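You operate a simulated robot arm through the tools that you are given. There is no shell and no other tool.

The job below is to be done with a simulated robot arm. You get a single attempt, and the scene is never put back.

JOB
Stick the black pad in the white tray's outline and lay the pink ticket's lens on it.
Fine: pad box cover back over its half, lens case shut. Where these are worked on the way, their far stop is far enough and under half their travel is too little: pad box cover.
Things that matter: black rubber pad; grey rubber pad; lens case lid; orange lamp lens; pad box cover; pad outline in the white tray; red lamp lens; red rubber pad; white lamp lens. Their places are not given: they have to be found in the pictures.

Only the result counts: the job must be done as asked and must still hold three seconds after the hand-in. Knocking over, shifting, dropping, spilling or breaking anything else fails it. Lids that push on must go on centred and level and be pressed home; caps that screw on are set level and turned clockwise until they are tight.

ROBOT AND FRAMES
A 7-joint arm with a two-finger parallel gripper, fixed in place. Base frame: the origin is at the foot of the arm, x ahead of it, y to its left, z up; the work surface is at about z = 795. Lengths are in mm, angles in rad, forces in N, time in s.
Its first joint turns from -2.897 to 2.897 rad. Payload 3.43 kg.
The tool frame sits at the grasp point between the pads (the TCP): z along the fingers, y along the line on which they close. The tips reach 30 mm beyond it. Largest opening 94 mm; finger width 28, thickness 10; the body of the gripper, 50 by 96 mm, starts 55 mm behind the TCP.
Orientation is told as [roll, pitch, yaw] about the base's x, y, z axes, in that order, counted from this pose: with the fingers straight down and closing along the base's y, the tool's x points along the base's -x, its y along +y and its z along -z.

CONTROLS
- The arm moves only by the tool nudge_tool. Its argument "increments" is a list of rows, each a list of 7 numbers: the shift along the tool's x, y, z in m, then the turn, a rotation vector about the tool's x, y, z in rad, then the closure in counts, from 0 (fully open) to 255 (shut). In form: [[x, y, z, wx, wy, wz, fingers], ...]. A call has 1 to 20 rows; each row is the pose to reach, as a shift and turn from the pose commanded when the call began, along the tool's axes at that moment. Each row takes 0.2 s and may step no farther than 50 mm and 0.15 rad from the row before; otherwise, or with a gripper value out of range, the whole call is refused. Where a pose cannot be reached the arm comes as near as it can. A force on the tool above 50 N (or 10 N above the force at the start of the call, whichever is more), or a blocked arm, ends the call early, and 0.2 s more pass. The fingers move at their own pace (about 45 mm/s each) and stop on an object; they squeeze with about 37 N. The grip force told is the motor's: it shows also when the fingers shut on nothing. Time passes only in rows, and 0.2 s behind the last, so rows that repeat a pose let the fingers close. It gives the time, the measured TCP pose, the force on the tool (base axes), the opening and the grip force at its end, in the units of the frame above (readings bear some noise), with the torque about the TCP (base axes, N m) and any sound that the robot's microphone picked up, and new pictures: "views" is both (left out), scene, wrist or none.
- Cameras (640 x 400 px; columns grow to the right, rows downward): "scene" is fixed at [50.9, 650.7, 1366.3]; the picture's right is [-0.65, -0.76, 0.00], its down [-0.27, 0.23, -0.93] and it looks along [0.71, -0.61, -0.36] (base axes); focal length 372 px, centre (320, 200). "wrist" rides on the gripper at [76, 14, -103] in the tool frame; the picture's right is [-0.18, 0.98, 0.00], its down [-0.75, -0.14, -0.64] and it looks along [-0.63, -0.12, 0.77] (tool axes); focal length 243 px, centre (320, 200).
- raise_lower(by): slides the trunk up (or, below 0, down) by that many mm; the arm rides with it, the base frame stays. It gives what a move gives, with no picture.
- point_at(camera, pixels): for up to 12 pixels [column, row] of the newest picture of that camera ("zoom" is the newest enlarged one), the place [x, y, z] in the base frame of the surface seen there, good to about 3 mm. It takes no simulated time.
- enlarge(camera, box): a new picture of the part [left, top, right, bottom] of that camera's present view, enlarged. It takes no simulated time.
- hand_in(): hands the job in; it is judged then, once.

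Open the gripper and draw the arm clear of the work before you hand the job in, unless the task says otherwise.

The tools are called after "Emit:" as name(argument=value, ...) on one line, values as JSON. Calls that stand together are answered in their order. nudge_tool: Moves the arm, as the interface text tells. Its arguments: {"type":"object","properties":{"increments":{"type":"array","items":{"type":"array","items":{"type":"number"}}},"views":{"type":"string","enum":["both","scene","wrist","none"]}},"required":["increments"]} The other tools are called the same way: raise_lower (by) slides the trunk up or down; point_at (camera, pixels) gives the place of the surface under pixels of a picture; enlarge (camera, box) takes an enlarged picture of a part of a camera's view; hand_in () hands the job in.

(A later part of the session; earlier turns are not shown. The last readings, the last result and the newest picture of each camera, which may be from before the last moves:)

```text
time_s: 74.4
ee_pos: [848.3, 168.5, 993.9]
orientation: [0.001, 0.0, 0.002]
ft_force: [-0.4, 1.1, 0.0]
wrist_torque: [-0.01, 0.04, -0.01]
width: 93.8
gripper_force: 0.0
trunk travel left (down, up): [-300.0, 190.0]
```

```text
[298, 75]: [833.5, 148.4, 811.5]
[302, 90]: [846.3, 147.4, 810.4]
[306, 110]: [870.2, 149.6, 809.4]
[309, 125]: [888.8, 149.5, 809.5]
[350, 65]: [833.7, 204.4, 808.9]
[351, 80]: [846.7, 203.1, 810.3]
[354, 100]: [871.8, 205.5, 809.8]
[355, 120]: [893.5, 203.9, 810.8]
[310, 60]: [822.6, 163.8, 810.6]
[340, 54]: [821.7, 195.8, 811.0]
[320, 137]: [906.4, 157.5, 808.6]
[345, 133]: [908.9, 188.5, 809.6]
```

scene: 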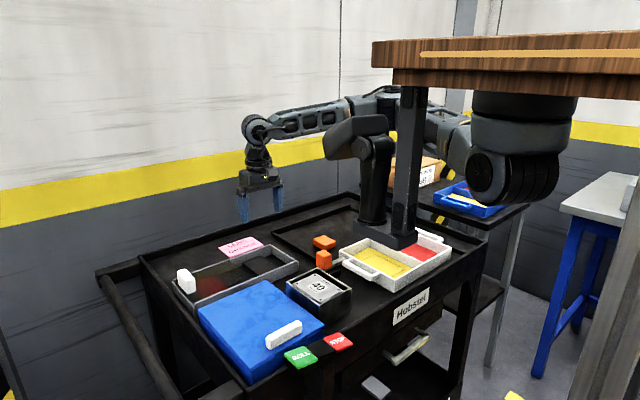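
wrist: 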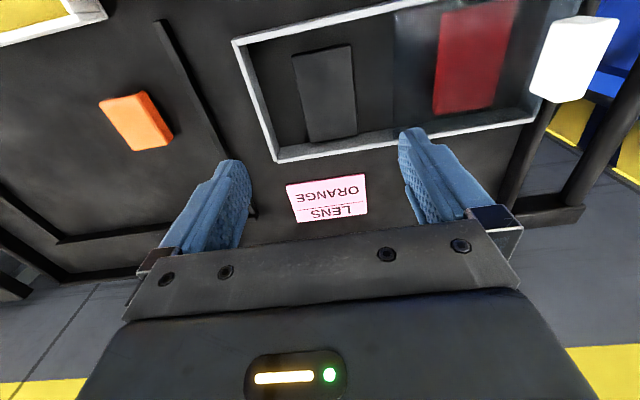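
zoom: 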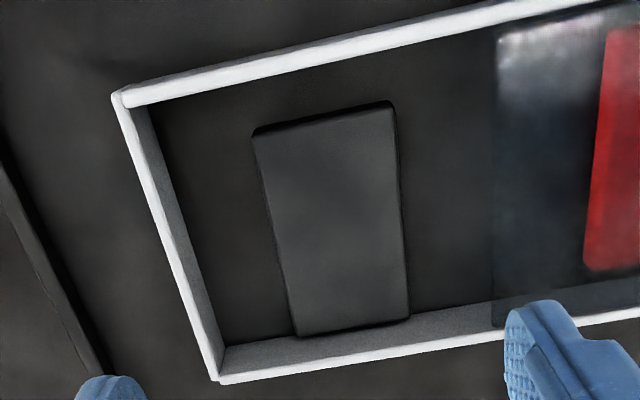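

The pad spans y 145–205, x about 816–909, top z 810. I position over its centre (862,175), and descend with the fingers open, tips to about z 799.

Emit:
nudge_tool(increments=[[-0.007, 0.003, 0.03, 0, 0, 0, 0], [-0.0137, 0.0065, 0.07, 0, 0, 0, 0], [-0.0137, 0.0065, 0.1, 0, 0, 0, 0], [-0.0137, 0.0065, 0.12, 0, 0, 0, 0], [-0.0137, 0.0065, 0.12, 0, 0, 0, 0]], views="wrist")

Emit:
enlarge(camera="wrist", box=[160, 60, 480, 260])

```text
time_s: 75.6
ee_pos: [861.2, 174.9, 873.8]
orientation: [-0.002, 0.001, -0.001]
ft_force: [-0.7, 0.6, -0.7]
wrist_torque: [-0.01, -0.01, 0.02]
width: 94.1
gripper_force: 0.1
trunk travel left (down, up): [-300.0, 190.0]
```

wrist: 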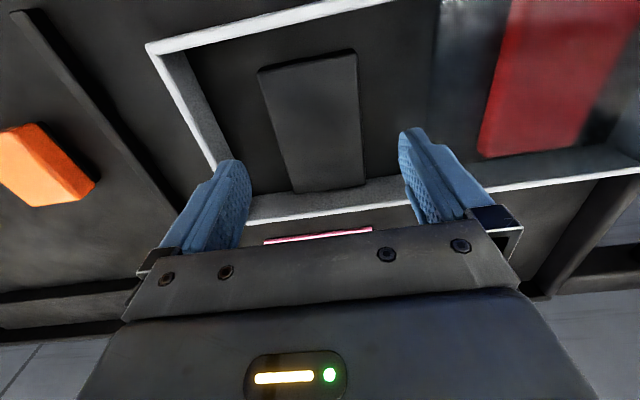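

```text
2.00 times, centred on (320, 160) of wrist
```

zoom: 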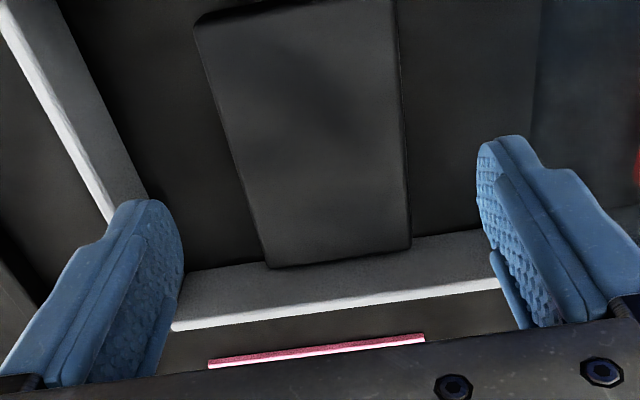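

The pad's centre projects at (319,137), matching the tool axis (320,135). I descend the remaining 46 mm gently.

Emit:
nudge_tool(increments=[[0, 0, 0.015, 0, 0, 0, 0], [0, 0, 0.03, 0, 0, 0, 0], [0, 0, 0.04, 0, 0, 0, 0], [0, 0, 0.044, 0, 0, 0, 0], [0, 0, 0.046, 0, 0, 0, 0]], views="wrist")

```text
time_s: 76.8
ee_pos: [861.7, 176.3, 827.9]
orientation: [0.0, -0.001, 0.001]
ft_force: [-0.8, -0.1, -0.1]
wrist_torque: [-0.03, 0.03, 0.0]
width: 93.9
gripper_force: 0.0
trunk travel left (down, up): [-300.0, 190.0]
```

wrist: 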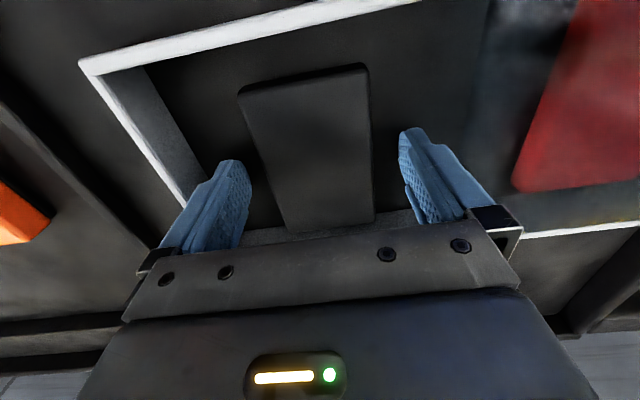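

Tips are at about z 798 with no contact. I go 1 mm deeper and close on the pad.

Emit:
nudge_tool(increments=[[0, 0, 0.001, 0, 0, 0, 0], [0, 0, 0.001, 0, 0, 0, 255], [0, 0, 0.001, 0, 0, 0, 255], [0, 0, 0.001, 0, 0, 0, 255], [0, 0, 0.001, 0, 0, 0, 255], [0, 0, 0.001, 0, 0, 0, 255], [0, 0, 0.001, 0, 0, 0, 255]], views="none")

Emit:
nudge_tool(increments=[[0, 0, -0.001, 0, 0, 0, 255], [0, 0, -0.002, 0, 0, 0, 255], [0, 0, -0.004, 0, 0, 0, 255], [0, 0, -0.007, 0, 0, 0, 255], [0, 0, -0.01, 0, 0, 0, 255]], views="both")

```text
time_s: 78.4
ee_pos: [862.4, 176.6, 827.6]
orientation: [-0.001, 0.001, 0.001]
ft_force: [-0.4, -0.3, 0.0]
wrist_torque: [-0.02, -0.02, -0.04]
width: 62.9
gripper_force: 36.4
trunk travel left (down, up): [-300.0, 190.0]
```

```text
time_s: 79.6
ee_pos: [862.8, 175.7, 837.0]
orientation: [-0.001, -0.002, 0.001]
ft_force: [-0.5, 0.4, -0.7]
wrist_torque: [0.0, 0.0, 0.0]
width: 62.9
gripper_force: 36.7
trunk travel left (down, up): [-300.0, 190.0]
```

scene: 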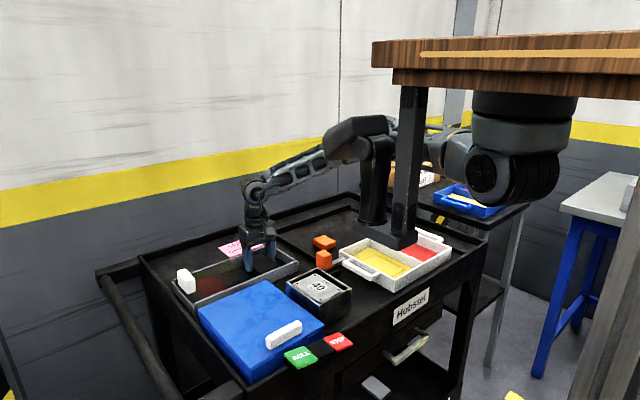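
wrist: 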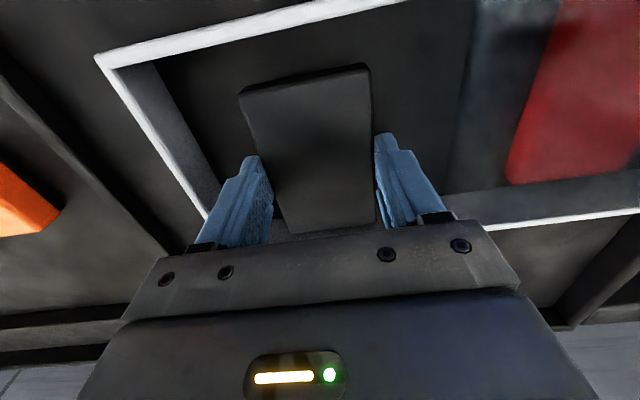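

The pad rides with the fingers (62.9 mm wide). I raise it slowly to z≈950.

Emit:
nudge_tool(increments=[[0, 0, -0.003, 0, 0, 0, 255], [0, 0, -0.008, 0, 0, 0, 255], [0, 0, -0.015, 0, 0, 0, 255], [0, 0, -0.023, 0, 0, 0, 255], [0, 0, -0.032, 0, 0, 0, 255], [0, 0, -0.042, 0, 0, 0, 255], [0, 0, -0.052, 0, 0, 0, 255], [0, 0, -0.062, 0, 0, 0, 255], [0, 0, -0.072, 0, 0, 0, 255], [0, 0, -0.082, 0, 0, 0, 255], [0, 0, -0.092, 0, 0, 0, 255], [0, 0, -0.102, 0, 0, 0, 255], [0, 0, -0.108, 0, 0, 0, 255], [0, 0, -0.112, 0, 0, 0, 255], [0, 0, -0.113, 0, 0, 0, 255]], views="both")

```text
time_s: 82.8
ee_pos: [861.8, 175.0, 950.0]
orientation: [0.0, -0.001, 0.001]
ft_force: [0.3, 0.0, -1.3]
wrist_torque: [-0.02, 0.03, -0.01]
width: 62.7
gripper_force: 37.3
trunk travel left (down, up): [-300.0, 190.0]
```

scene: 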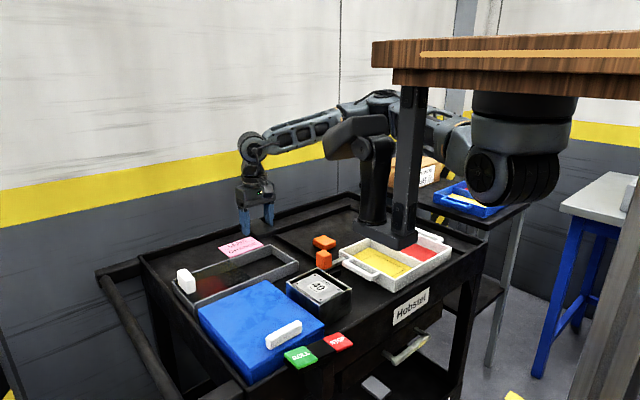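
wrist: 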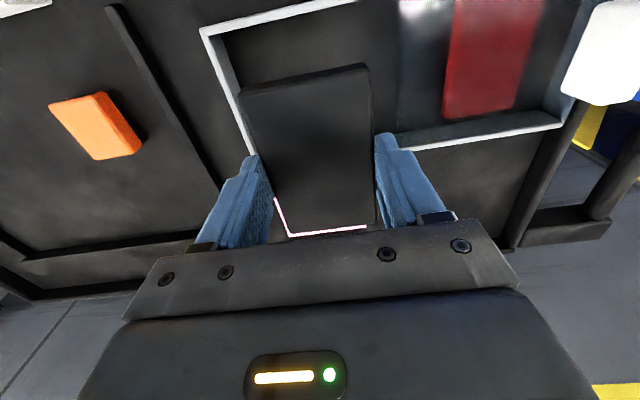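

The pad holds. Before placing I need a good look at the tray outline, so I carry the pad gently to about (650,70,1050), from where the tray shows left of the pad.

Emit:
nudge_tool(increments=[[0.0021, -0.001, -0.001, 0, 0, 0, 255], [0.0064, -0.0032, -0.003, 0, 0, 0, 255], [0.0138, -0.0068, -0.0065, 0, 0, 0, 255], [0.0244, -0.0121, -0.0115, 0, 0, 0, 255], [0.036, -0.0179, -0.017, 0, 0, 0, 255], [0.0488, -0.0242, -0.023, 0, 0, 0, 255], [0.0615, -0.0305, -0.029, 0, 0, 0, 255], [0.0742, -0.0368, -0.035, 0, 0, 0, 255], [0.0869, -0.0431, -0.041, 0, 0, 0, 255], [0.0996, -0.0494, -0.047, 0, 0, 0, 255], [0.1124, -0.0557, -0.053, 0, 0, 0, 255], [0.1251, -0.062, -0.059, 0, 0, 0, 255], [0.1378, -0.0683, -0.065, 0, 0, 0, 255], [0.1505, -0.0746, -0.071, 0, 0, 0, 255], [0.1632, -0.0809, -0.077, 0, 0, 0, 255], [0.176, -0.0872, -0.083, 0, 0, 0, 255], [0.1876, -0.0929, -0.0885, 0, 0, 0, 255], [0.1982, -0.0982, -0.0935, 0, 0, 0, 255], [0.2067, -0.1024, -0.0975, 0, 0, 0, 255], [0.212, -0.105, -0.1, 0, 0, 0, 255]], views="both")

Emit:
enlarge(camera="wrist", box=[100, 20, 300, 180])

```text
time_s: 87.0
ee_pos: [649.0, 70.9, 1050.1]
orientation: [-0.001, 0.002, -0.001]
ft_force: [-0.4, -0.6, -1.1]
wrist_torque: [-0.01, 0.03, 0.0]
width: 63.0
gripper_force: 37.1
trunk travel left (down, up): [-300.0, 190.0]
```

scene: 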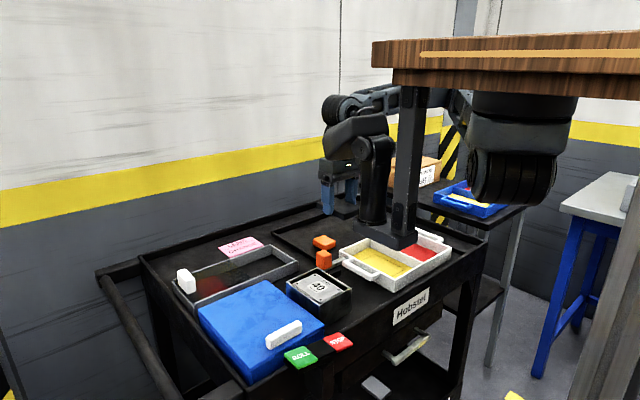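
wrist: 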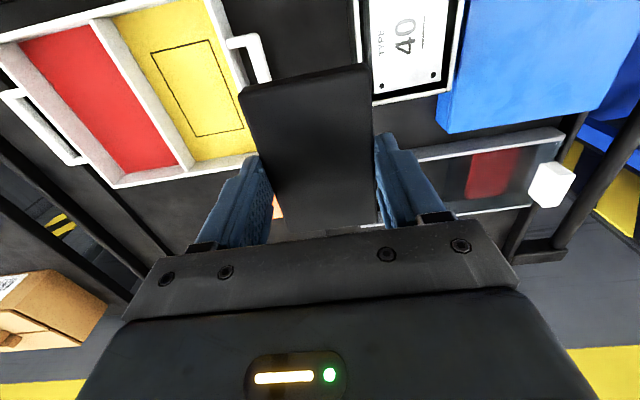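

```text
2.50 times, centred on (200, 100) of wrist
```

zoom: 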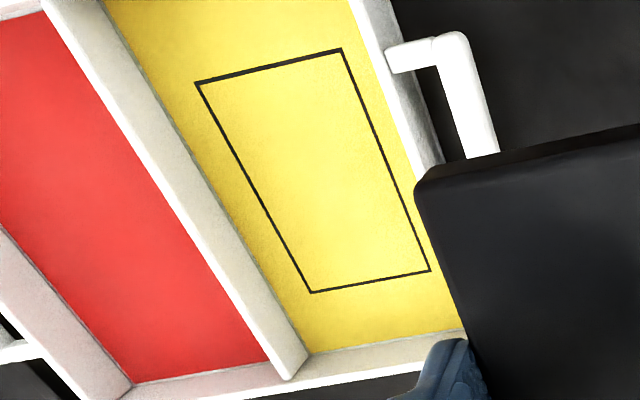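

The outline shows fully: zoom corners near (195,83), (342,50), (431,271), (311,292). I measure these and the pad's corners in the hand.

Emit:
point_at(camera="zoom", pixels=[[196, 83], [341, 51], [430, 270], [311, 291], [268, 67], [386, 160], [371, 281], [253, 187], [313, 172], [300, 365], [445, 160], [170, 20]])

Emit:
point_at(camera="zoom", pixels=[[196, 83], [341, 51], [430, 270], [311, 291], [268, 67], [386, 160], [371, 281], [253, 187], [230, 150], [390, 340], [170, 100], [440, 300]])

Emit:
point_at(camera="wrist", pixels=[[243, 96], [366, 70], [370, 220], [290, 230], [310, 150], [305, 85], [262, 150], [368, 140], [330, 225], [248, 100], [360, 72]])

```text
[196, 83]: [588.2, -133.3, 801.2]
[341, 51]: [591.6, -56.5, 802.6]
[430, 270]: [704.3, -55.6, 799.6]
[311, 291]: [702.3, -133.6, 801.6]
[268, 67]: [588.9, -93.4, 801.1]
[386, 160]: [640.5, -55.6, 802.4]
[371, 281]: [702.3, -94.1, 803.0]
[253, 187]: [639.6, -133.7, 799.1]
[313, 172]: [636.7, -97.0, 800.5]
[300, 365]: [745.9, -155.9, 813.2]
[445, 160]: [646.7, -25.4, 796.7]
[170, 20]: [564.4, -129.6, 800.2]
```

```text
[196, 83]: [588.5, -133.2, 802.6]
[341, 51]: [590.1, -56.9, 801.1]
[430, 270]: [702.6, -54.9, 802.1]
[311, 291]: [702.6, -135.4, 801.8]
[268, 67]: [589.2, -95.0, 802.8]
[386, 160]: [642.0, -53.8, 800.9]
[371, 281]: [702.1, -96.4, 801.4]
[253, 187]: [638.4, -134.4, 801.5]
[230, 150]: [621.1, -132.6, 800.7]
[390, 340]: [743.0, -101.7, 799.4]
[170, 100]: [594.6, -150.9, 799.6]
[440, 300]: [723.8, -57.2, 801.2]
```

```text
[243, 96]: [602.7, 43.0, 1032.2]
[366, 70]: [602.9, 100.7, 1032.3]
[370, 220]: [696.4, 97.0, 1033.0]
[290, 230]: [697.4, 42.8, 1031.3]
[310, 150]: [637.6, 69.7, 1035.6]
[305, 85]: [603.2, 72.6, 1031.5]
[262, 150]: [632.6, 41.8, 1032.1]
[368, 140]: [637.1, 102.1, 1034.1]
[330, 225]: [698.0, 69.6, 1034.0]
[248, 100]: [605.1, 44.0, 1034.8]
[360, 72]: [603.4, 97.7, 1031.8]
```

The outline is x 589–703, y −134 to −55 (centre (646,−95)), aligned with the axes; the pad in hand is about 95×60 mm and centred within 1 mm of the TCP. I move gently over it to (645,−95.5).

Emit:
nudge_tool(increments=[[0, -0.002, 0, 0, 0, 0, 255], [0, -0.006, 0, 0, 0, 0, 255], [0, -0.013, 0, 0, 0, 0, 255], [0.001, -0.023, 0, 0, 0, 0, 255], [0.001, -0.035, 0, 0, 0, 0, 255], [0.001, -0.048, 0.0, 0, 0, 0, 255], [0.002, -0.062, 0.0, 0, 0, 0, 255], [0.002, -0.076, 0.0, 0, 0, 0, 255], [0.003, -0.09, 0.0, 0, 0, 0, 255], [0.003, -0.104, 0.0, 0, 0, 0, 255], [0.004, -0.118, 0.0, 0, 0, 0, 255], [0.004, -0.131, 0.0, 0, 0, 0, 255], [0.004, -0.143, 0.0, 0, 0, 0, 255], [0.004, -0.153, 0.0, 0, 0, 0, 255], [0.004, -0.16, 0.0, 0, 0, 0, 255], [0.004, -0.1645, 0.0, 0, 0, 0, 255], [0.004, -0.1664, 0.0, 0, 0, 0, 255]], views="none")

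Emit:
nudge_tool(increments=[[0, 0, 0.002, 0, 0, 0, 255], [0, 0, 0.007, 0, 0, 0, 255], [0, 0, 0.015, 0, 0, 0, 255], [0, 0, 0.025, 0, 0, 0, 255], [0, 0, 0.037, 0, 0, 0, 255], [0, 0, 0.049, 0, 0, 0, 255], [0, 0, 0.061, 0, 0, 0, 255], [0, 0, 0.073, 0, 0, 0, 255], [0, 0, 0.085, 0, 0, 0, 255], [0, 0, 0.097, 0, 0, 0, 255], [0, 0, 0.109, 0, 0, 0, 255], [0, 0, 0.12, 0, 0, 0, 255], [0, 0, 0.13, 0, 0, 0, 255], [0, 0, 0.138, 0, 0, 0, 255], [0, 0, 0.144, 0, 0, 0, 255], [0, 0, 0.148, 0, 0, 0, 255], [0, 0, 0.15, 0, 0, 0, 255]], views="both")

```text
time_s: 90.6
ee_pos: [645.9, -96.1, 1050.3]
orientation: [0.0, 0.0, -0.001]
ft_force: [-0.5, -0.9, -0.7]
wrist_torque: [0.0, 0.02, 0.03]
width: 62.9
gripper_force: 36.6
trunk travel left (down, up): [-300.0, 190.0]
```

```text
time_s: 94.2
ee_pos: [647.0, -96.2, 900.2]
orientation: [-0.001, -0.001, 0.001]
ft_force: [-0.1, -0.4, -1.1]
wrist_torque: [0.0, 0.0, -0.01]
width: 63.0
gripper_force: 36.8
trunk travel left (down, up): [-300.0, 190.0]
```

scene: 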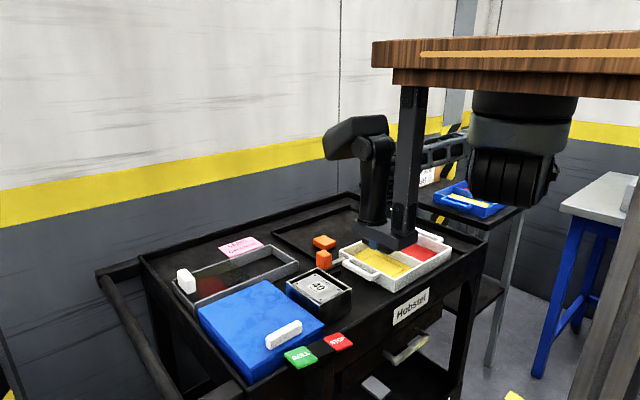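
wrist: 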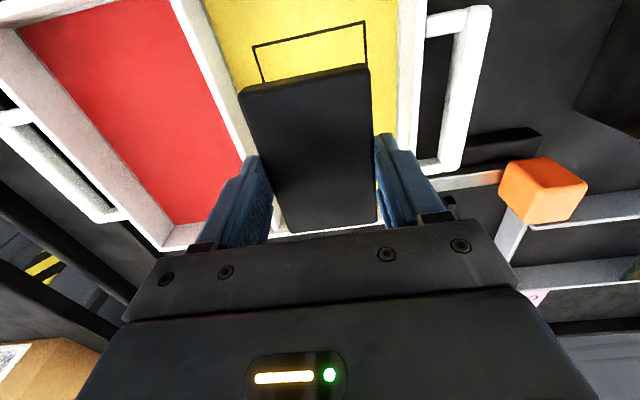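

The pad is over the outline, whose upper line shows at (255–366, 22–47) beyond the pad. I lower to just above the tray floor.

Emit:
nudge_tool(increments=[[0, 0, 0.004, 0, 0, 0, 255], [0.0005, 0, 0.011, 0, 0, 0, 255], [0.001, 0, 0.02, 0, 0, 0, 255], [0.001, 0, 0.03, 0, 0, 0, 255], [0.001, 0, 0.04, 0, 0, 0, 255], [0.001, 0, 0.049, 0, 0, 0, 255], [0.001, 0, 0.056, 0, 0, 0, 255], [0.001, 0, 0.06, 0, 0, 0, 255], [0.001, 0, 0.062, 0, 0, 0, 255]], views="wrist")

Emit:
enlarge(camera="wrist", box=[180, 0, 460, 240])

```text
time_s: 96.2
ee_pos: [645.2, -94.3, 837.8]
orientation: [0.002, 0.0, 0.0]
ft_force: [0.1, 0.3, -0.6]
wrist_torque: [0.02, 0.01, 0.0]
width: 63.0
gripper_force: 37.1
trunk travel left (down, up): [-300.0, 190.0]
```

wrist: 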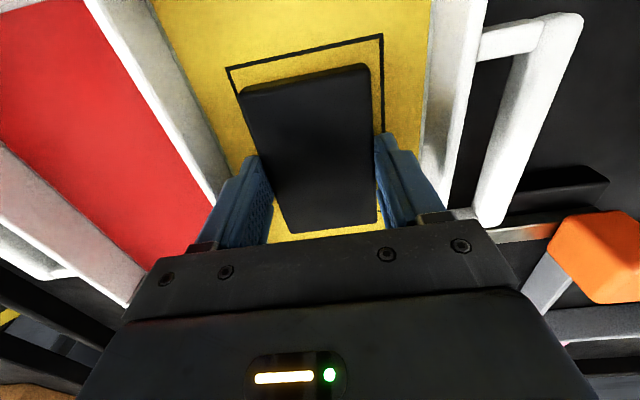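

```text
1.67 times, centred on (320, 120) of wrist
```

zoom: 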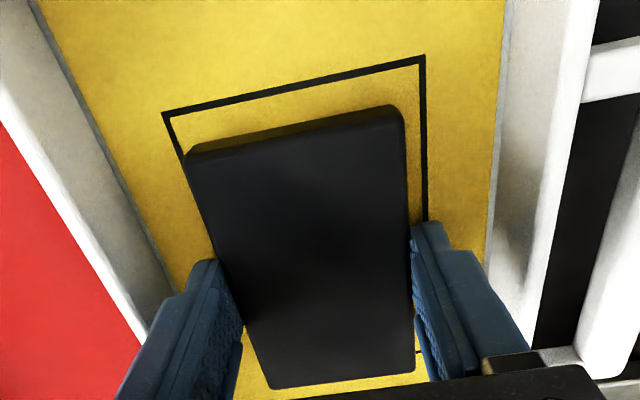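

The pad sits inside the outline allowing for parallax. I lower the last few millimetres and feel for contact.

Emit:
nudge_tool(increments=[[0, 0, 0.0015, 0, 0, 0, 255], [0, 0, 0.003, 0, 0, 0, 255], [0, 0, 0.0042, 0, 0, 0, 255]], views="none")

```text
time_s: 97.0
ee_pos: [644.6, -95.6, 834.1]
orientation: [0.001, -0.001, 0.001]
ft_force: [0.1, -0.9, -0.9]
wrist_torque: [-0.04, -0.04, -0.01]
width: 62.9
gripper_force: 37.3
trunk travel left (down, up): [-300.0, 190.0]
```

No contact yet at 834.1; 1.5 mm more in small steps.

Emit:
nudge_tool(increments=[[0, 0, 0.0008, 0, 0, 0, 255], [0, 0, 0.0016, 0, 0, 0, 255]], views="none")

```text
time_s: 97.6
ee_pos: [644.7, -95.3, 833.4]
orientation: [0.001, -0.001, 0.0]
ft_force: [0.0, -1.3, 3.6]
wrist_torque: [-0.07, 0.08, 0.05]
width: 63.2
gripper_force: 36.7
trunk travel left (down, up): [-300.0, 190.0]
```

Contact starts (3.6 N). I press 1 mm more to seat it, then open only part way to stay clear of the tray walls.

Emit:
nudge_tool(increments=[[0, 0, 0.001, 0, 0, 0, 255], [0, 0, 0.001, 0, 0, 0, 255]], views="none")

Emit:
nudge_tool(increments=[[0, 0, 0, 0, 0, 0, 55], [0, 0, 0, 0, 0, 0, 55], [0, 0, 0, 0, 0, 0, 55], [0, 0, -0.005, 0, 0, 0, 55], [0, 0, -0.02, 0, 0, 0, 55], [0, 0, -0.045, 0, 0, 0, 55], [0, 0, -0.075, 0, 0, 0, 55], [0, 0, -0.11, 0, 0, 0, 0], [0, 0, -0.11, 0, 0, 0, 0]], views="both")

Emit:
enlarge(camera="wrist", box=[180, 0, 460, 240])

```text
time_s: 98.2
ee_pos: [644.2, -94.9, 831.9]
orientation: [-0.002, -0.002, 0.001]
ft_force: [-0.5, -2.4, 26.6]
wrist_torque: [-0.08, 0.29, -0.08]
width: 63.0
gripper_force: 36.1
trunk travel left (down, up): [-300.0, 190.0]
```

```text
time_s: 100.2
ee_pos: [644.8, -95.1, 940.7]
orientation: [0.001, -0.001, 0.0]
ft_force: [0.3, -0.6, -0.9]
wrist_torque: [-0.03, 0.01, -0.01]
width: 94.0
gripper_force: 0.1
trunk travel left (down, up): [-300.0, 190.0]
```

scene: 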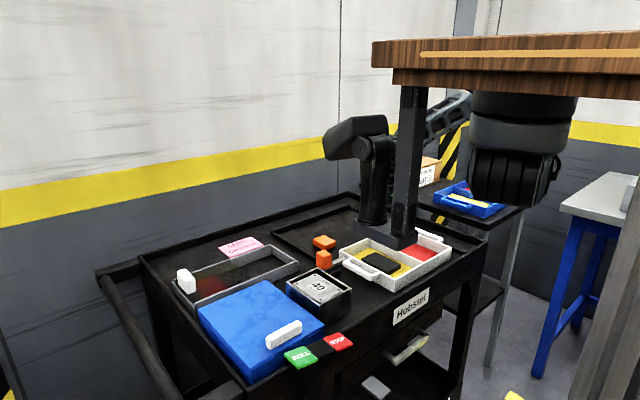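
wrist: 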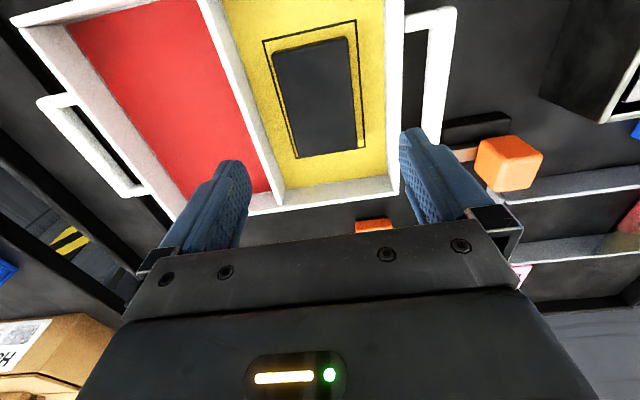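

```text
1.67 times, centred on (320, 120) of wrist
```

zoom: 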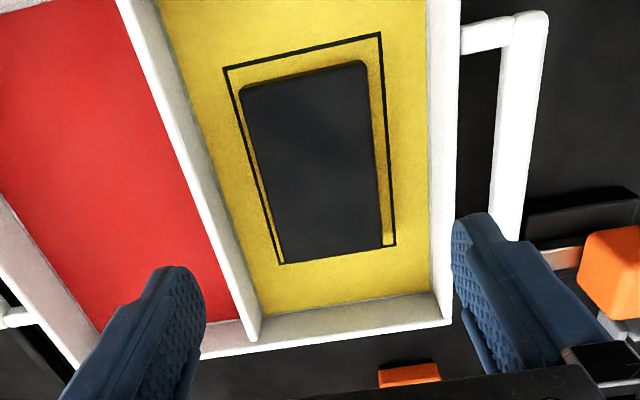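

The pad lies inside the outline. I measure its top corners to verify centring.

Emit:
point_at(camera="zoom", pixels=[[244, 95], [364, 66], [379, 244], [287, 258], [310, 165], [305, 85], [262, 175], [374, 150], [330, 252]])

Emit:
enlarge(camera="scene", box=[330, 220, 460, 310])

```text
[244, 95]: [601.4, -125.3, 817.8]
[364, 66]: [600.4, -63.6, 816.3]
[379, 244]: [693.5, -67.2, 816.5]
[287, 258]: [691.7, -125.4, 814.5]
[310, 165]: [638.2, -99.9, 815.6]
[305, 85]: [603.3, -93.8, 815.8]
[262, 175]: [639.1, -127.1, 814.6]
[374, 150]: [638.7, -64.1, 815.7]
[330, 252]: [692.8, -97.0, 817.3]
```

```text
4.44 times, centred on (395, 265) of scene
```

zoom: 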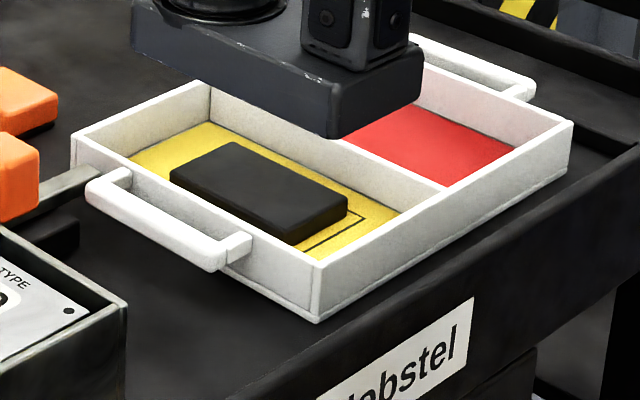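

The pad is centred (x 600–694, y −126…−64, top z 816). Now I go back for the orange lens parked at (843,−54).

Emit:
nudge_tool(increments=[[0, 0, -0.03, 0, 0, 0, 0], [-0.03, 0.005, -0.045, 0, 0, 0, 0], [-0.07, 0.012, -0.045, 0, 0, 0, 0], [-0.11, 0.02, -0.045, 0, 0, 0, 0], [-0.15, 0.03, -0.045, 0, 0, 0, 0], [-0.19, 0.04, -0.045, 0, 0, 0, 0], [-0.198, 0.041, -0.045, 0, 0, 0, 0], [-0.198, 0.041, -0.02, 0, 0, 0, 0], [-0.198, 0.041, 0.02, 0, 0, 0, 0], [-0.198, 0.041, 0.03, 0, 0, 0, 0], [-0.198, 0.041, 0.03, 0, 0, 0, 0]], views="both")

Emit:
enlarge(camera="wrist", box=[220, 50, 420, 200])

```text
time_s: 102.6
ee_pos: [845.1, -53.4, 912.1]
orientation: [0.0, 0.001, 0.0]
ft_force: [0.5, 0.4, 0.1]
wrist_torque: [0.02, -0.03, -0.05]
width: 93.9
gripper_force: 0.1
trunk travel left (down, up): [-300.0, 190.0]
```

scene: 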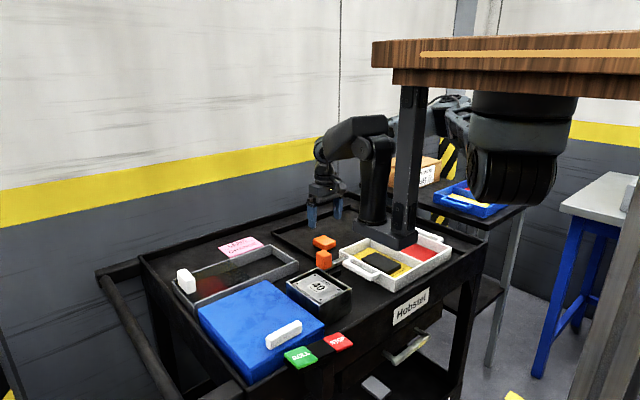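
wrist: 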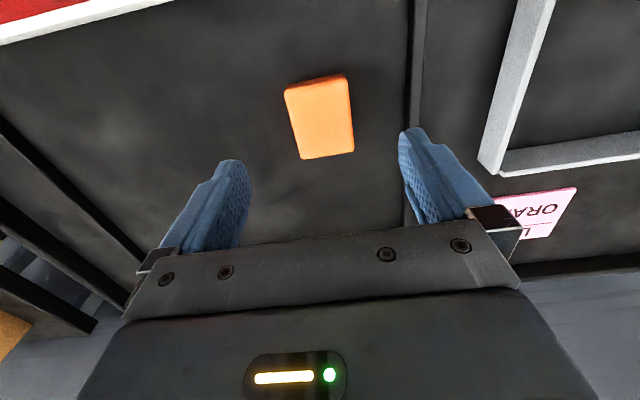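

```text
2.67 times, centred on (320, 125) of wrist
```

zoom: 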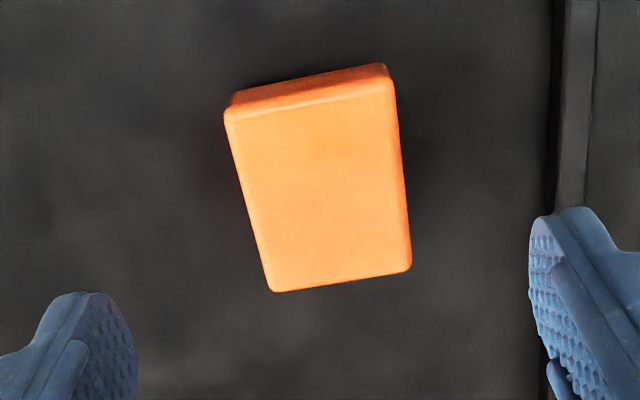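

The lens centre projects at (320,120), right on the tool axis. To stay clear of the ridge at column 412, I narrow the opening to about 70 mm and descend.

Emit:
nudge_tool(increments=[[0, 0, 0.0, 0, 0, 0, 65], [0, 0, 0.02, 0, 0, 0, 65], [0, 0, 0.045, 0, 0, 0, 65], [0, 0, 0.065, 0, 0, 0, 65], [0, 0, 0.078, 0, 0, 0, 65], [0, 0, 0.083, 0, 0, 0, 65], [0, 0, 0.085, 0, 0, 0, 65]], views="wrist")

```text
time_s: 104.2
ee_pos: [842.9, -52.8, 826.5]
orientation: [0.001, 0.001, 0.0]
ft_force: [-0.2, 0.0, -1.2]
wrist_torque: [0.01, -0.01, 0.01]
width: 70.0
gripper_force: 0.1
trunk travel left (down, up): [-300.0, 190.0]
```

wrist: 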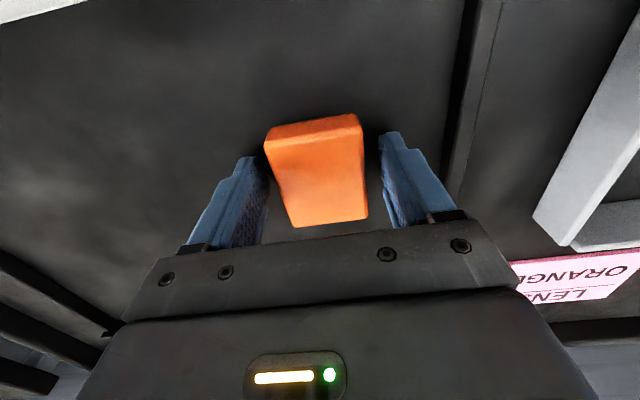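

The lens is between the fingers at (317,170). I close firmly and then lift very slowly.

Emit:
nudge_tool(increments=[[0, 0, 0, 0, 0, 0, 255], [0, 0, 0, 0, 0, 0, 255], [0, 0, 0, 0, 0, 0, 255], [0, 0, 0, 0, 0, 0, 255], [0, 0, 0, 0, 0, 0, 255], [0, 0, 0, 0, 0, 0, 255], [0, 0, 0, 0, 0, 0, 255]], views="none")

Emit:
nudge_tool(increments=[[0, 0, -0.001, 0, 0, 0, 255], [0, 0, -0.002, 0, 0, 0, 255], [0, 0, -0.004, 0, 0, 0, 255], [0, 0, -0.007, 0, 0, 0, 255], [0, 0, -0.011, 0, 0, 0, 255], [0, 0, -0.016, 0, 0, 0, 255], [0, 0, -0.02, 0, 0, 0, 255]], views="wrist")

```text
time_s: 105.8
ee_pos: [842.7, -53.5, 826.5]
orientation: [0.0, -0.001, 0.0]
ft_force: [1.0, 0.4, 9.2]
wrist_torque: [0.03, 0.0, -0.01]
width: 48.8
gripper_force: 36.9
trunk travel left (down, up): [-300.0, 190.0]
```

```text
time_s: 107.4
ee_pos: [843.9, -54.6, 846.4]
orientation: [0.0, -0.002, 0.001]
ft_force: [0.2, -1.4, -0.7]
wrist_torque: [-0.02, -0.03, -0.02]
width: 49.0
gripper_force: 37.3
trunk travel left (down, up): [-300.0, 190.0]
```

wrist: 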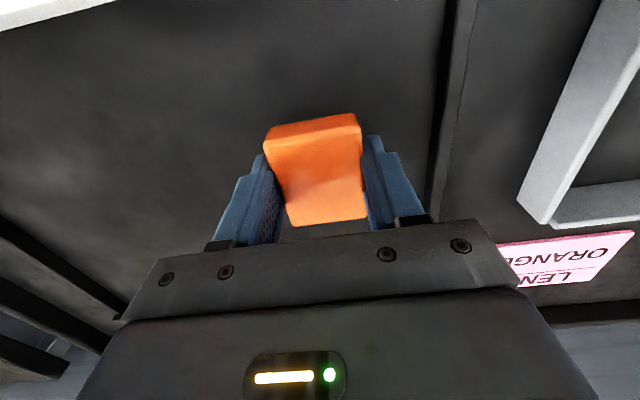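

The lens is held (49.0 mm, moving with the tool). I raise it gently to z≈926 and then carry it to the pad.

Emit:
nudge_tool(increments=[[0, 0, -0.003, 0, 0, 0, 255], [0, 0, -0.008, 0, 0, 0, 255], [0, 0, -0.015, 0, 0, 0, 255], [0, 0, -0.024, 0, 0, 0, 255], [0, 0, -0.034, 0, 0, 0, 255], [0, 0, -0.044, 0, 0, 0, 255], [0, 0, -0.054, 0, 0, 0, 255], [0, 0, -0.063, 0, 0, 0, 255], [0, 0, -0.071, 0, 0, 0, 255], [0, 0, -0.077, 0, 0, 0, 255], [0, 0, -0.08, 0, 0, 0, 255]], views="wrist")

Emit:
point_at(camera="wrist", pixels=[[268, 143], [357, 128], [363, 215], [294, 222], [318, 175], [270, 150], [360, 170], [310, 138], [330, 218]])

Emit:
enlarge(camera="wrist", box=[220, 90, 420, 240])

```text
time_s: 109.8
ee_pos: [843.5, -54.2, 926.1]
orientation: [-0.001, -0.001, 0.0]
ft_force: [0.3, 0.9, -0.6]
wrist_torque: [-0.01, 0.04, -0.07]
width: 48.9
gripper_force: 36.5
trunk travel left (down, up): [-300.0, 190.0]
```

wrist: 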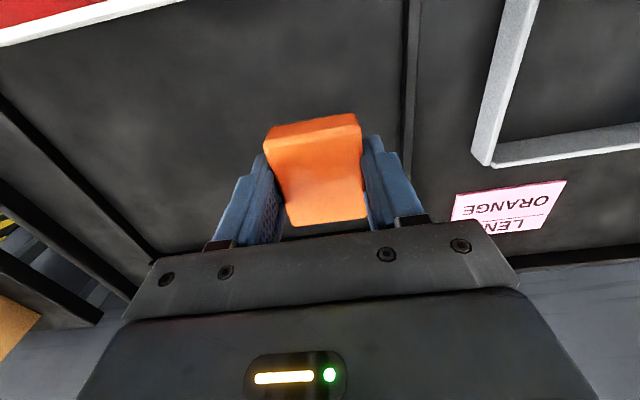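

```text
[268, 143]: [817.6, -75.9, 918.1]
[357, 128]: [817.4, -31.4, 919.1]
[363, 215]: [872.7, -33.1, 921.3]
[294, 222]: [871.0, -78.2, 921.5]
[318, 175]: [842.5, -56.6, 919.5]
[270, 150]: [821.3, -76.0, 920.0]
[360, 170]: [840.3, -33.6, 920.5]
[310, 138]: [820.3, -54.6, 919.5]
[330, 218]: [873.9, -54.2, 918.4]
```

```text
2.67 times, centred on (320, 165) of wrist
```

zoom: 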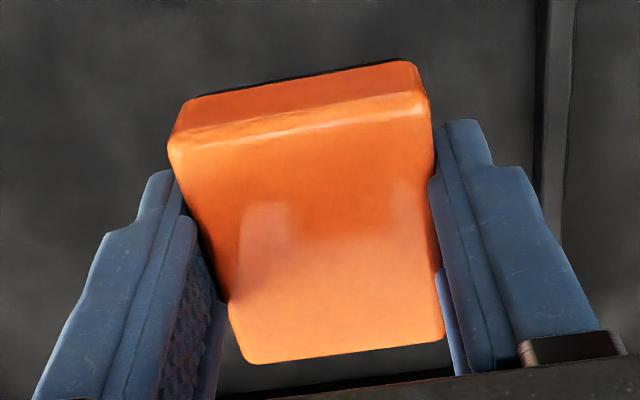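

The lens centre is within 1.5 mm of the TCP. I carry it smoothly to above the pad at (645.5,−95).

Emit:
nudge_tool(increments=[[0.002, -0.0004, 0, 0, 0, 0, 255], [0.006, -0.0012, 0, 0, 0, 0, 255], [0.013, -0.0027, 0, 0, 0, 0, 255], [0.023, -0.0048, 0, 0, 0, 0, 255], [0.035, -0.0072, 0, 0, 0, 0, 255], [0.048, -0.0099, 0, 0, 0, 0, 255], [0.061, -0.0126, 0, 0, 0, 0, 255], [0.074, -0.0153, 0, 0, 0, 0, 255], [0.087, -0.018, 0, 0, 0, 0, 255], [0.1, -0.0207, 0, 0, 0, 0, 255], [0.113, -0.0234, 0, 0, 0, 0, 255], [0.126, -0.0261, 0, 0, 0, 0, 255], [0.139, -0.0288, 0, 0, 0, 0, 255], [0.152, -0.0315, 0, 0, 0, 0, 255], [0.164, -0.034, 0, 0, 0, 0, 255], [0.175, -0.0362, 0, 0, 0, 0, 255], [0.184, -0.0381, 0, 0, 0, 0, 255], [0.191, -0.0396, 0, 0, 0, 0, 255], [0.196, -0.0406, 0, 0, 0, 0, 255], [0.198, -0.041, 0, 0, 0, 0, 255]], views="none")

Emit:
nudge_tool(increments=[[0, 0, 0.003, 0, 0, 0, 255], [0, 0, 0.009, 0, 0, 0, 255], [0, 0, 0.018, 0, 0, 0, 255], [0, 0, 0.028, 0, 0, 0, 255], [0, 0, 0.039, 0, 0, 0, 255], [0, 0, 0.049, 0, 0, 0, 255], [0, 0, 0.058, 0, 0, 0, 255], [0, 0, 0.065, 0, 0, 0, 255], [0, 0, 0.069, 0, 0, 0, 255], [0, 0, 0.071, 0, 0, 0, 255]], views="both")

Emit:
enlarge(camera="wrist", box=[180, 0, 460, 240])

```text
time_s: 114.0
ee_pos: [645.3, -95.2, 924.5]
orientation: [0.002, 0.0, 0.0]
ft_force: [-0.5, -0.1, -0.9]
wrist_torque: [-0.01, -0.02, -0.01]
width: 48.9
gripper_force: 36.9
trunk travel left (down, up): [-300.0, 190.0]
```

```text
time_s: 116.2
ee_pos: [644.7, -95.2, 855.1]
orientation: [0.0, -0.001, 0.0]
ft_force: [0.8, 0.5, 0.2]
wrist_torque: [0.04, 0.0, 0.02]
width: 48.9
gripper_force: 36.8
trunk travel left (down, up): [-300.0, 190.0]
```

scene: 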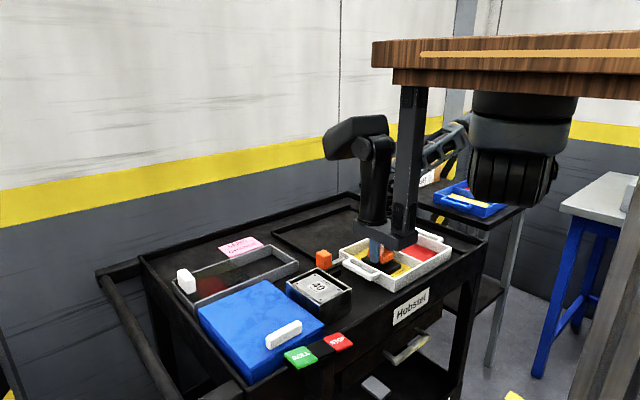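
wrist: 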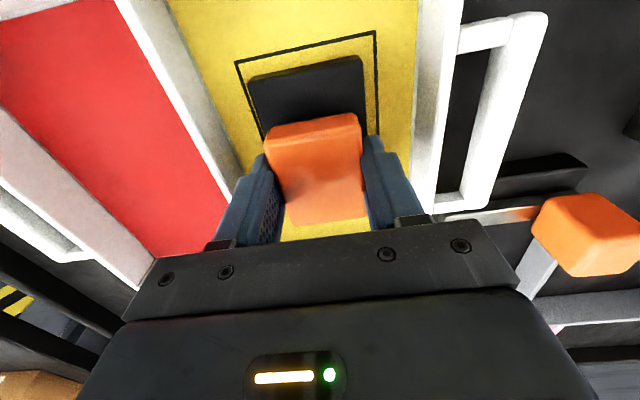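

```text
1.67 times, centred on (320, 120) of wrist
```

zoom: 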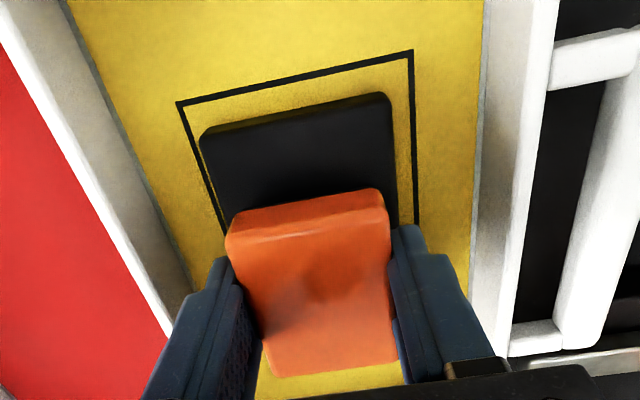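

The lens is above the pad's middle. I lower it in small steps to feel contact near z 849.

Emit:
nudge_tool(increments=[[0, 0, 0.0015, 0, 0, 0, 255], [0, 0, 0.003, 0, 0, 0, 255], [0, 0, 0.0045, 0, 0, 0, 255]], views="none")

Emit:
nudge_tool(increments=[[0, 0, 0.0007, 0, 0, 0, 255], [0, 0, 0.0014, 0, 0, 0, 255]], views="none")

```text
time_s: 117.0
ee_pos: [645.7, -94.2, 850.7]
orientation: [0.0, 0.001, 0.002]
ft_force: [0.1, 0.5, -0.1]
wrist_torque: [0.02, -0.03, -0.03]
width: 49.0
gripper_force: 36.7
trunk travel left (down, up): [-300.0, 190.0]
```

```text
time_s: 117.6
ee_pos: [645.9, -94.3, 849.2]
orientation: [0.0, 0.001, 0.0]
ft_force: [-0.8, -0.4, -0.3]
wrist_torque: [-0.01, 0.01, -0.01]
width: 48.8
gripper_force: 37.1
trunk travel left (down, up): [-300.0, 190.0]
```

No contact yet at 849.2; I lower another 1.4 mm.

Emit:
nudge_tool(increments=[[0, 0, 0.0007, 0, 0, 0, 255], [0, 0, 0.0014, 0, 0, 0, 255]], views="none")

```text
time_s: 118.2
ee_pos: [645.0, -94.0, 848.2]
orientation: [0.0, -0.001, -0.001]
ft_force: [-2.4, 0.2, 17.0]
wrist_torque: [0.0, 0.14, -0.05]
width: 48.8
gripper_force: 37.1
trunk travel left (down, up): [-300.0, 190.0]
```

Contact with 17 N: the lens rests on the pad. I back off a hair, open to about 66 mm and rise slowly straight up.

Emit:
nudge_tool(increments=[[0, 0, -0.0007, 0, 0, 0, 255], [0, 0, -0.0007, 0, 0, 0, 75], [0, 0, -0.0007, 0, 0, 0, 75], [0, 0, -0.0007, 0, 0, 0, 75], [0, 0, -0.008, 0, 0, 0, 75], [0, 0, -0.025, 0, 0, 0, 75], [0, 0, -0.05, 0, 0, 0, 75], [0, 0, -0.085, 0, 0, 0, 75], [0, 0, -0.12, 0, 0, 0, 0], [0, 0, -0.15, 0, 0, 0, 0], [0, 0, -0.15, 0, 0, 0, 0]], views="both")

Emit:
enlarge(camera="wrist", box=[200, 0, 440, 200])

Emit:
enlarge(camera="scene", box=[330, 220, 460, 310])

```text
time_s: 120.6
ee_pos: [646.8, -88.7, 996.1]
orientation: [0.003, 0.002, 0.023]
ft_force: [0.7, 0.0, -0.2]
wrist_torque: [0.0, 0.02, 0.03]
width: 93.9
gripper_force: 0.1
trunk travel left (down, up): [-300.0, 190.0]
```

scene: 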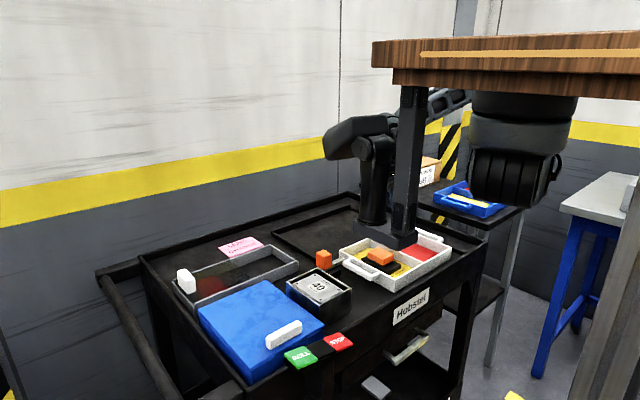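
wrist: 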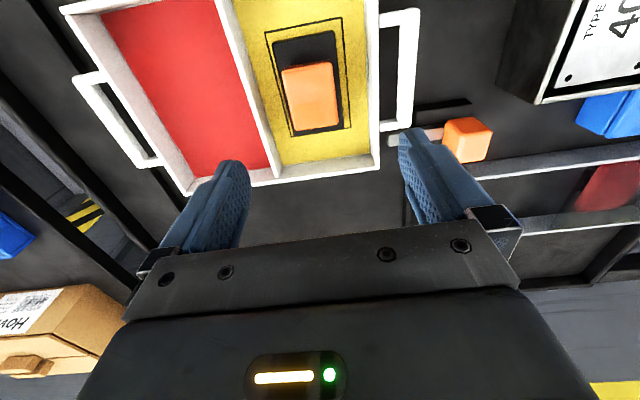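

```text
2.00 times, centred on (320, 100) of wrist
```

zoom: 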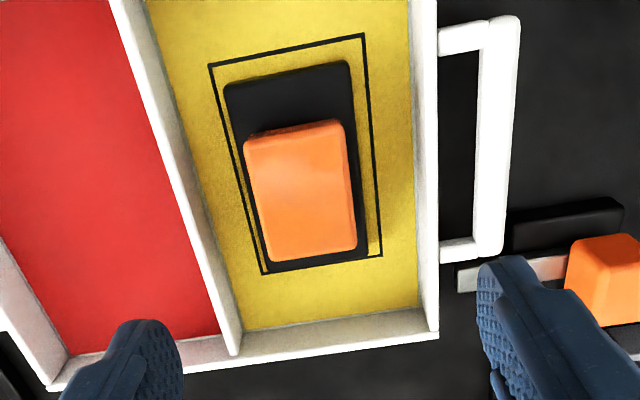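

```text
4.44 times, centred on (395, 265) of scene
```

zoom: 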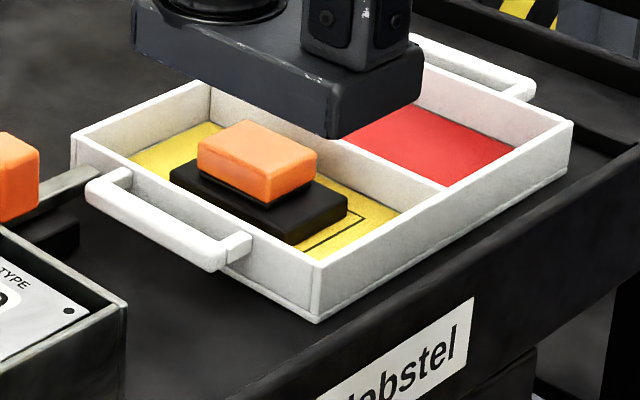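

The lens lies on the pad inside the outline. I measure pad and lens positions to verify.

Emit:
point_at(camera="zoom", pixels=[[270, 150]])

Emit:
point_at(camera="wrist", pixels=[[277, 44], [333, 33], [341, 124], [297, 133], [285, 72], [332, 64], [337, 122], [298, 129], [310, 95], [305, 40], [340, 90], [318, 131]])

```text
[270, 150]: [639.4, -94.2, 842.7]
```

```text
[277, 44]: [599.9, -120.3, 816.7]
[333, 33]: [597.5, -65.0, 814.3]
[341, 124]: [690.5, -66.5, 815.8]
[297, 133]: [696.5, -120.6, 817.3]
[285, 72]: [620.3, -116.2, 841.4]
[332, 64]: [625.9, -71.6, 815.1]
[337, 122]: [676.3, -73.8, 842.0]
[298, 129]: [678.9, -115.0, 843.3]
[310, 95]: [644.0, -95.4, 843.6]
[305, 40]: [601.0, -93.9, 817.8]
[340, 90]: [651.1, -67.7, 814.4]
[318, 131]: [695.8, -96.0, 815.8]
```

Both are right: pad x 598–695, y −120…−65; lens centred near (648,−95) with top 843. Now the cover must go back: I travel high to the knob at about (851,388).

Emit:
nudge_tool(increments=[[-0.015, 0.035, -0.01, 0, 0, 0, 0], [-0.033, 0.077, -0.02, 0, 0, 0, 0], [-0.05, 0.118, -0.02, 0, 0, 0, 0], [-0.068, 0.159, -0.02, 0, 0, 0, 0], [-0.086, 0.2, -0.02, 0, 0, 0, 0], [-0.103, 0.241, -0.02, 0, 0, 0, 0], [-0.121, 0.283, -0.02, 0, 0, 0, 0], [-0.138, 0.324, -0.02, 0, 0, 0, 0], [-0.156, 0.365, -0.02, 0, 0, 0, 0], [-0.173, 0.406, -0.02, 0, 0, 0, 0], [-0.19, 0.445, -0.02, 0, 0, 0, 0], [-0.206, 0.48, -0.02, 0, 0, 0, 0], [-0.206, 0.48, -0.02, 0, 0, 0, 0]], views="both")

```text
time_s: 123.4
ee_pos: [851.9, 384.9, 1017.9]
orientation: [-0.001, 0.001, 0.0]
ft_force: [-1.0, 0.0, -0.2]
wrist_torque: [0.0, 0.02, 0.01]
width: 93.7
gripper_force: 0.0
trunk travel left (down, up): [-300.0, 190.0]
```

scene: 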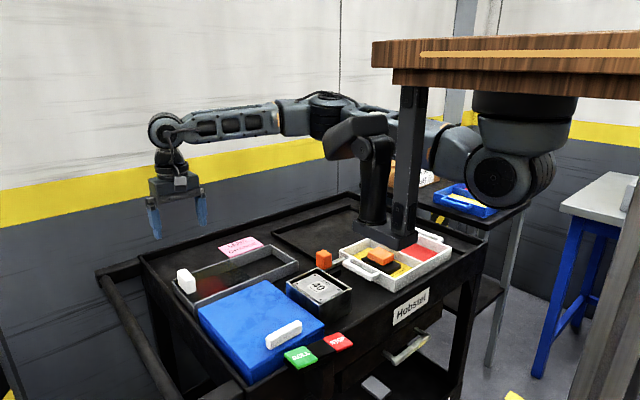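
wrist: 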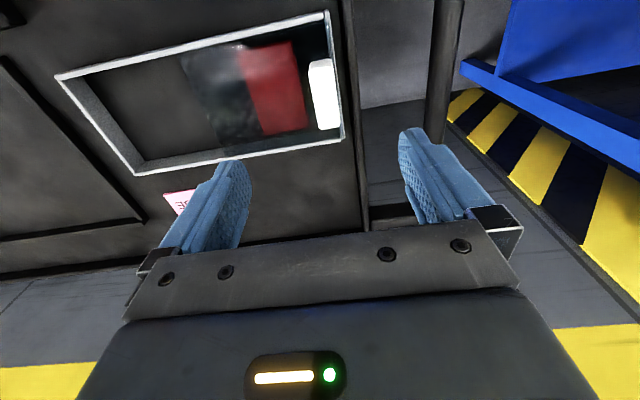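

The knob is at (323,95), near the cart's rim at column 357. I measure both before descending.

Emit:
point_at(camera="wrist", pixels=[[320, 75], [324, 100], [318, 125], [335, 122], [311, 100], [340, 100], [352, 60], [362, 120], [440, 60], [215, 100]])

Emit:
enlarge(camera="wrist", box=[160, 0, 400, 190])

```text
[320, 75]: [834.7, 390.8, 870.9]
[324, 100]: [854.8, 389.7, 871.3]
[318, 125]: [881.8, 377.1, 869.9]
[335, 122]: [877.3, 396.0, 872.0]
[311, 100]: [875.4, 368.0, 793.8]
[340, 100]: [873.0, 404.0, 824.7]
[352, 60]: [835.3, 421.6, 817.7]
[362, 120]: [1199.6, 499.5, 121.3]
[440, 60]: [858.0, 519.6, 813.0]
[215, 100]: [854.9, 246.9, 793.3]
```

```text
2.11 times, centred on (280, 95) of wrist
```

zoom: 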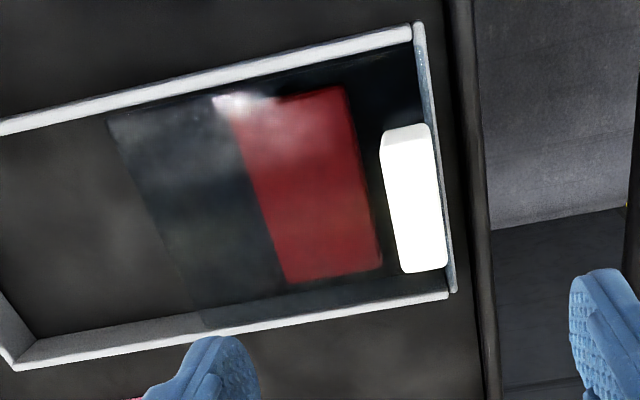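

The knob spans y 376–399, and the rim is lower (z 818). I descend with a 62 mm opening, tips to z≈843.

Emit:
nudge_tool(increments=[[0, 0.003, 0.03, 0, 0, 0, 85], [0, 0.003, 0.07, 0, 0, 0, 85], [0, 0.003, 0.105, 0, 0, 0, 85], [0, 0.003, 0.13, 0, 0, 0, 85], [0, 0.003, 0.144, 0, 0, 0, 85], [0, 0.003, 0.144, 0, 0, 0, 85]], views="wrist")

```text
time_s: 124.8
ee_pos: [851.6, 386.9, 872.9]
orientation: [0.001, 0.001, 0.0]
ft_force: [-0.3, 0.7, 0.2]
wrist_torque: [0.04, 0.02, -0.01]
width: 62.5
gripper_force: 0.0
trunk travel left (down, up): [-300.0, 190.0]
```

wrist: 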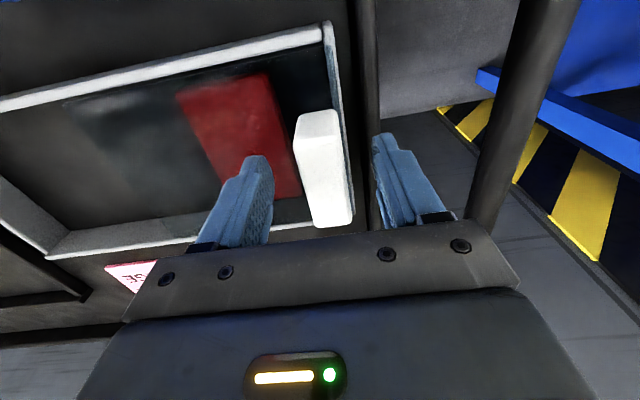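

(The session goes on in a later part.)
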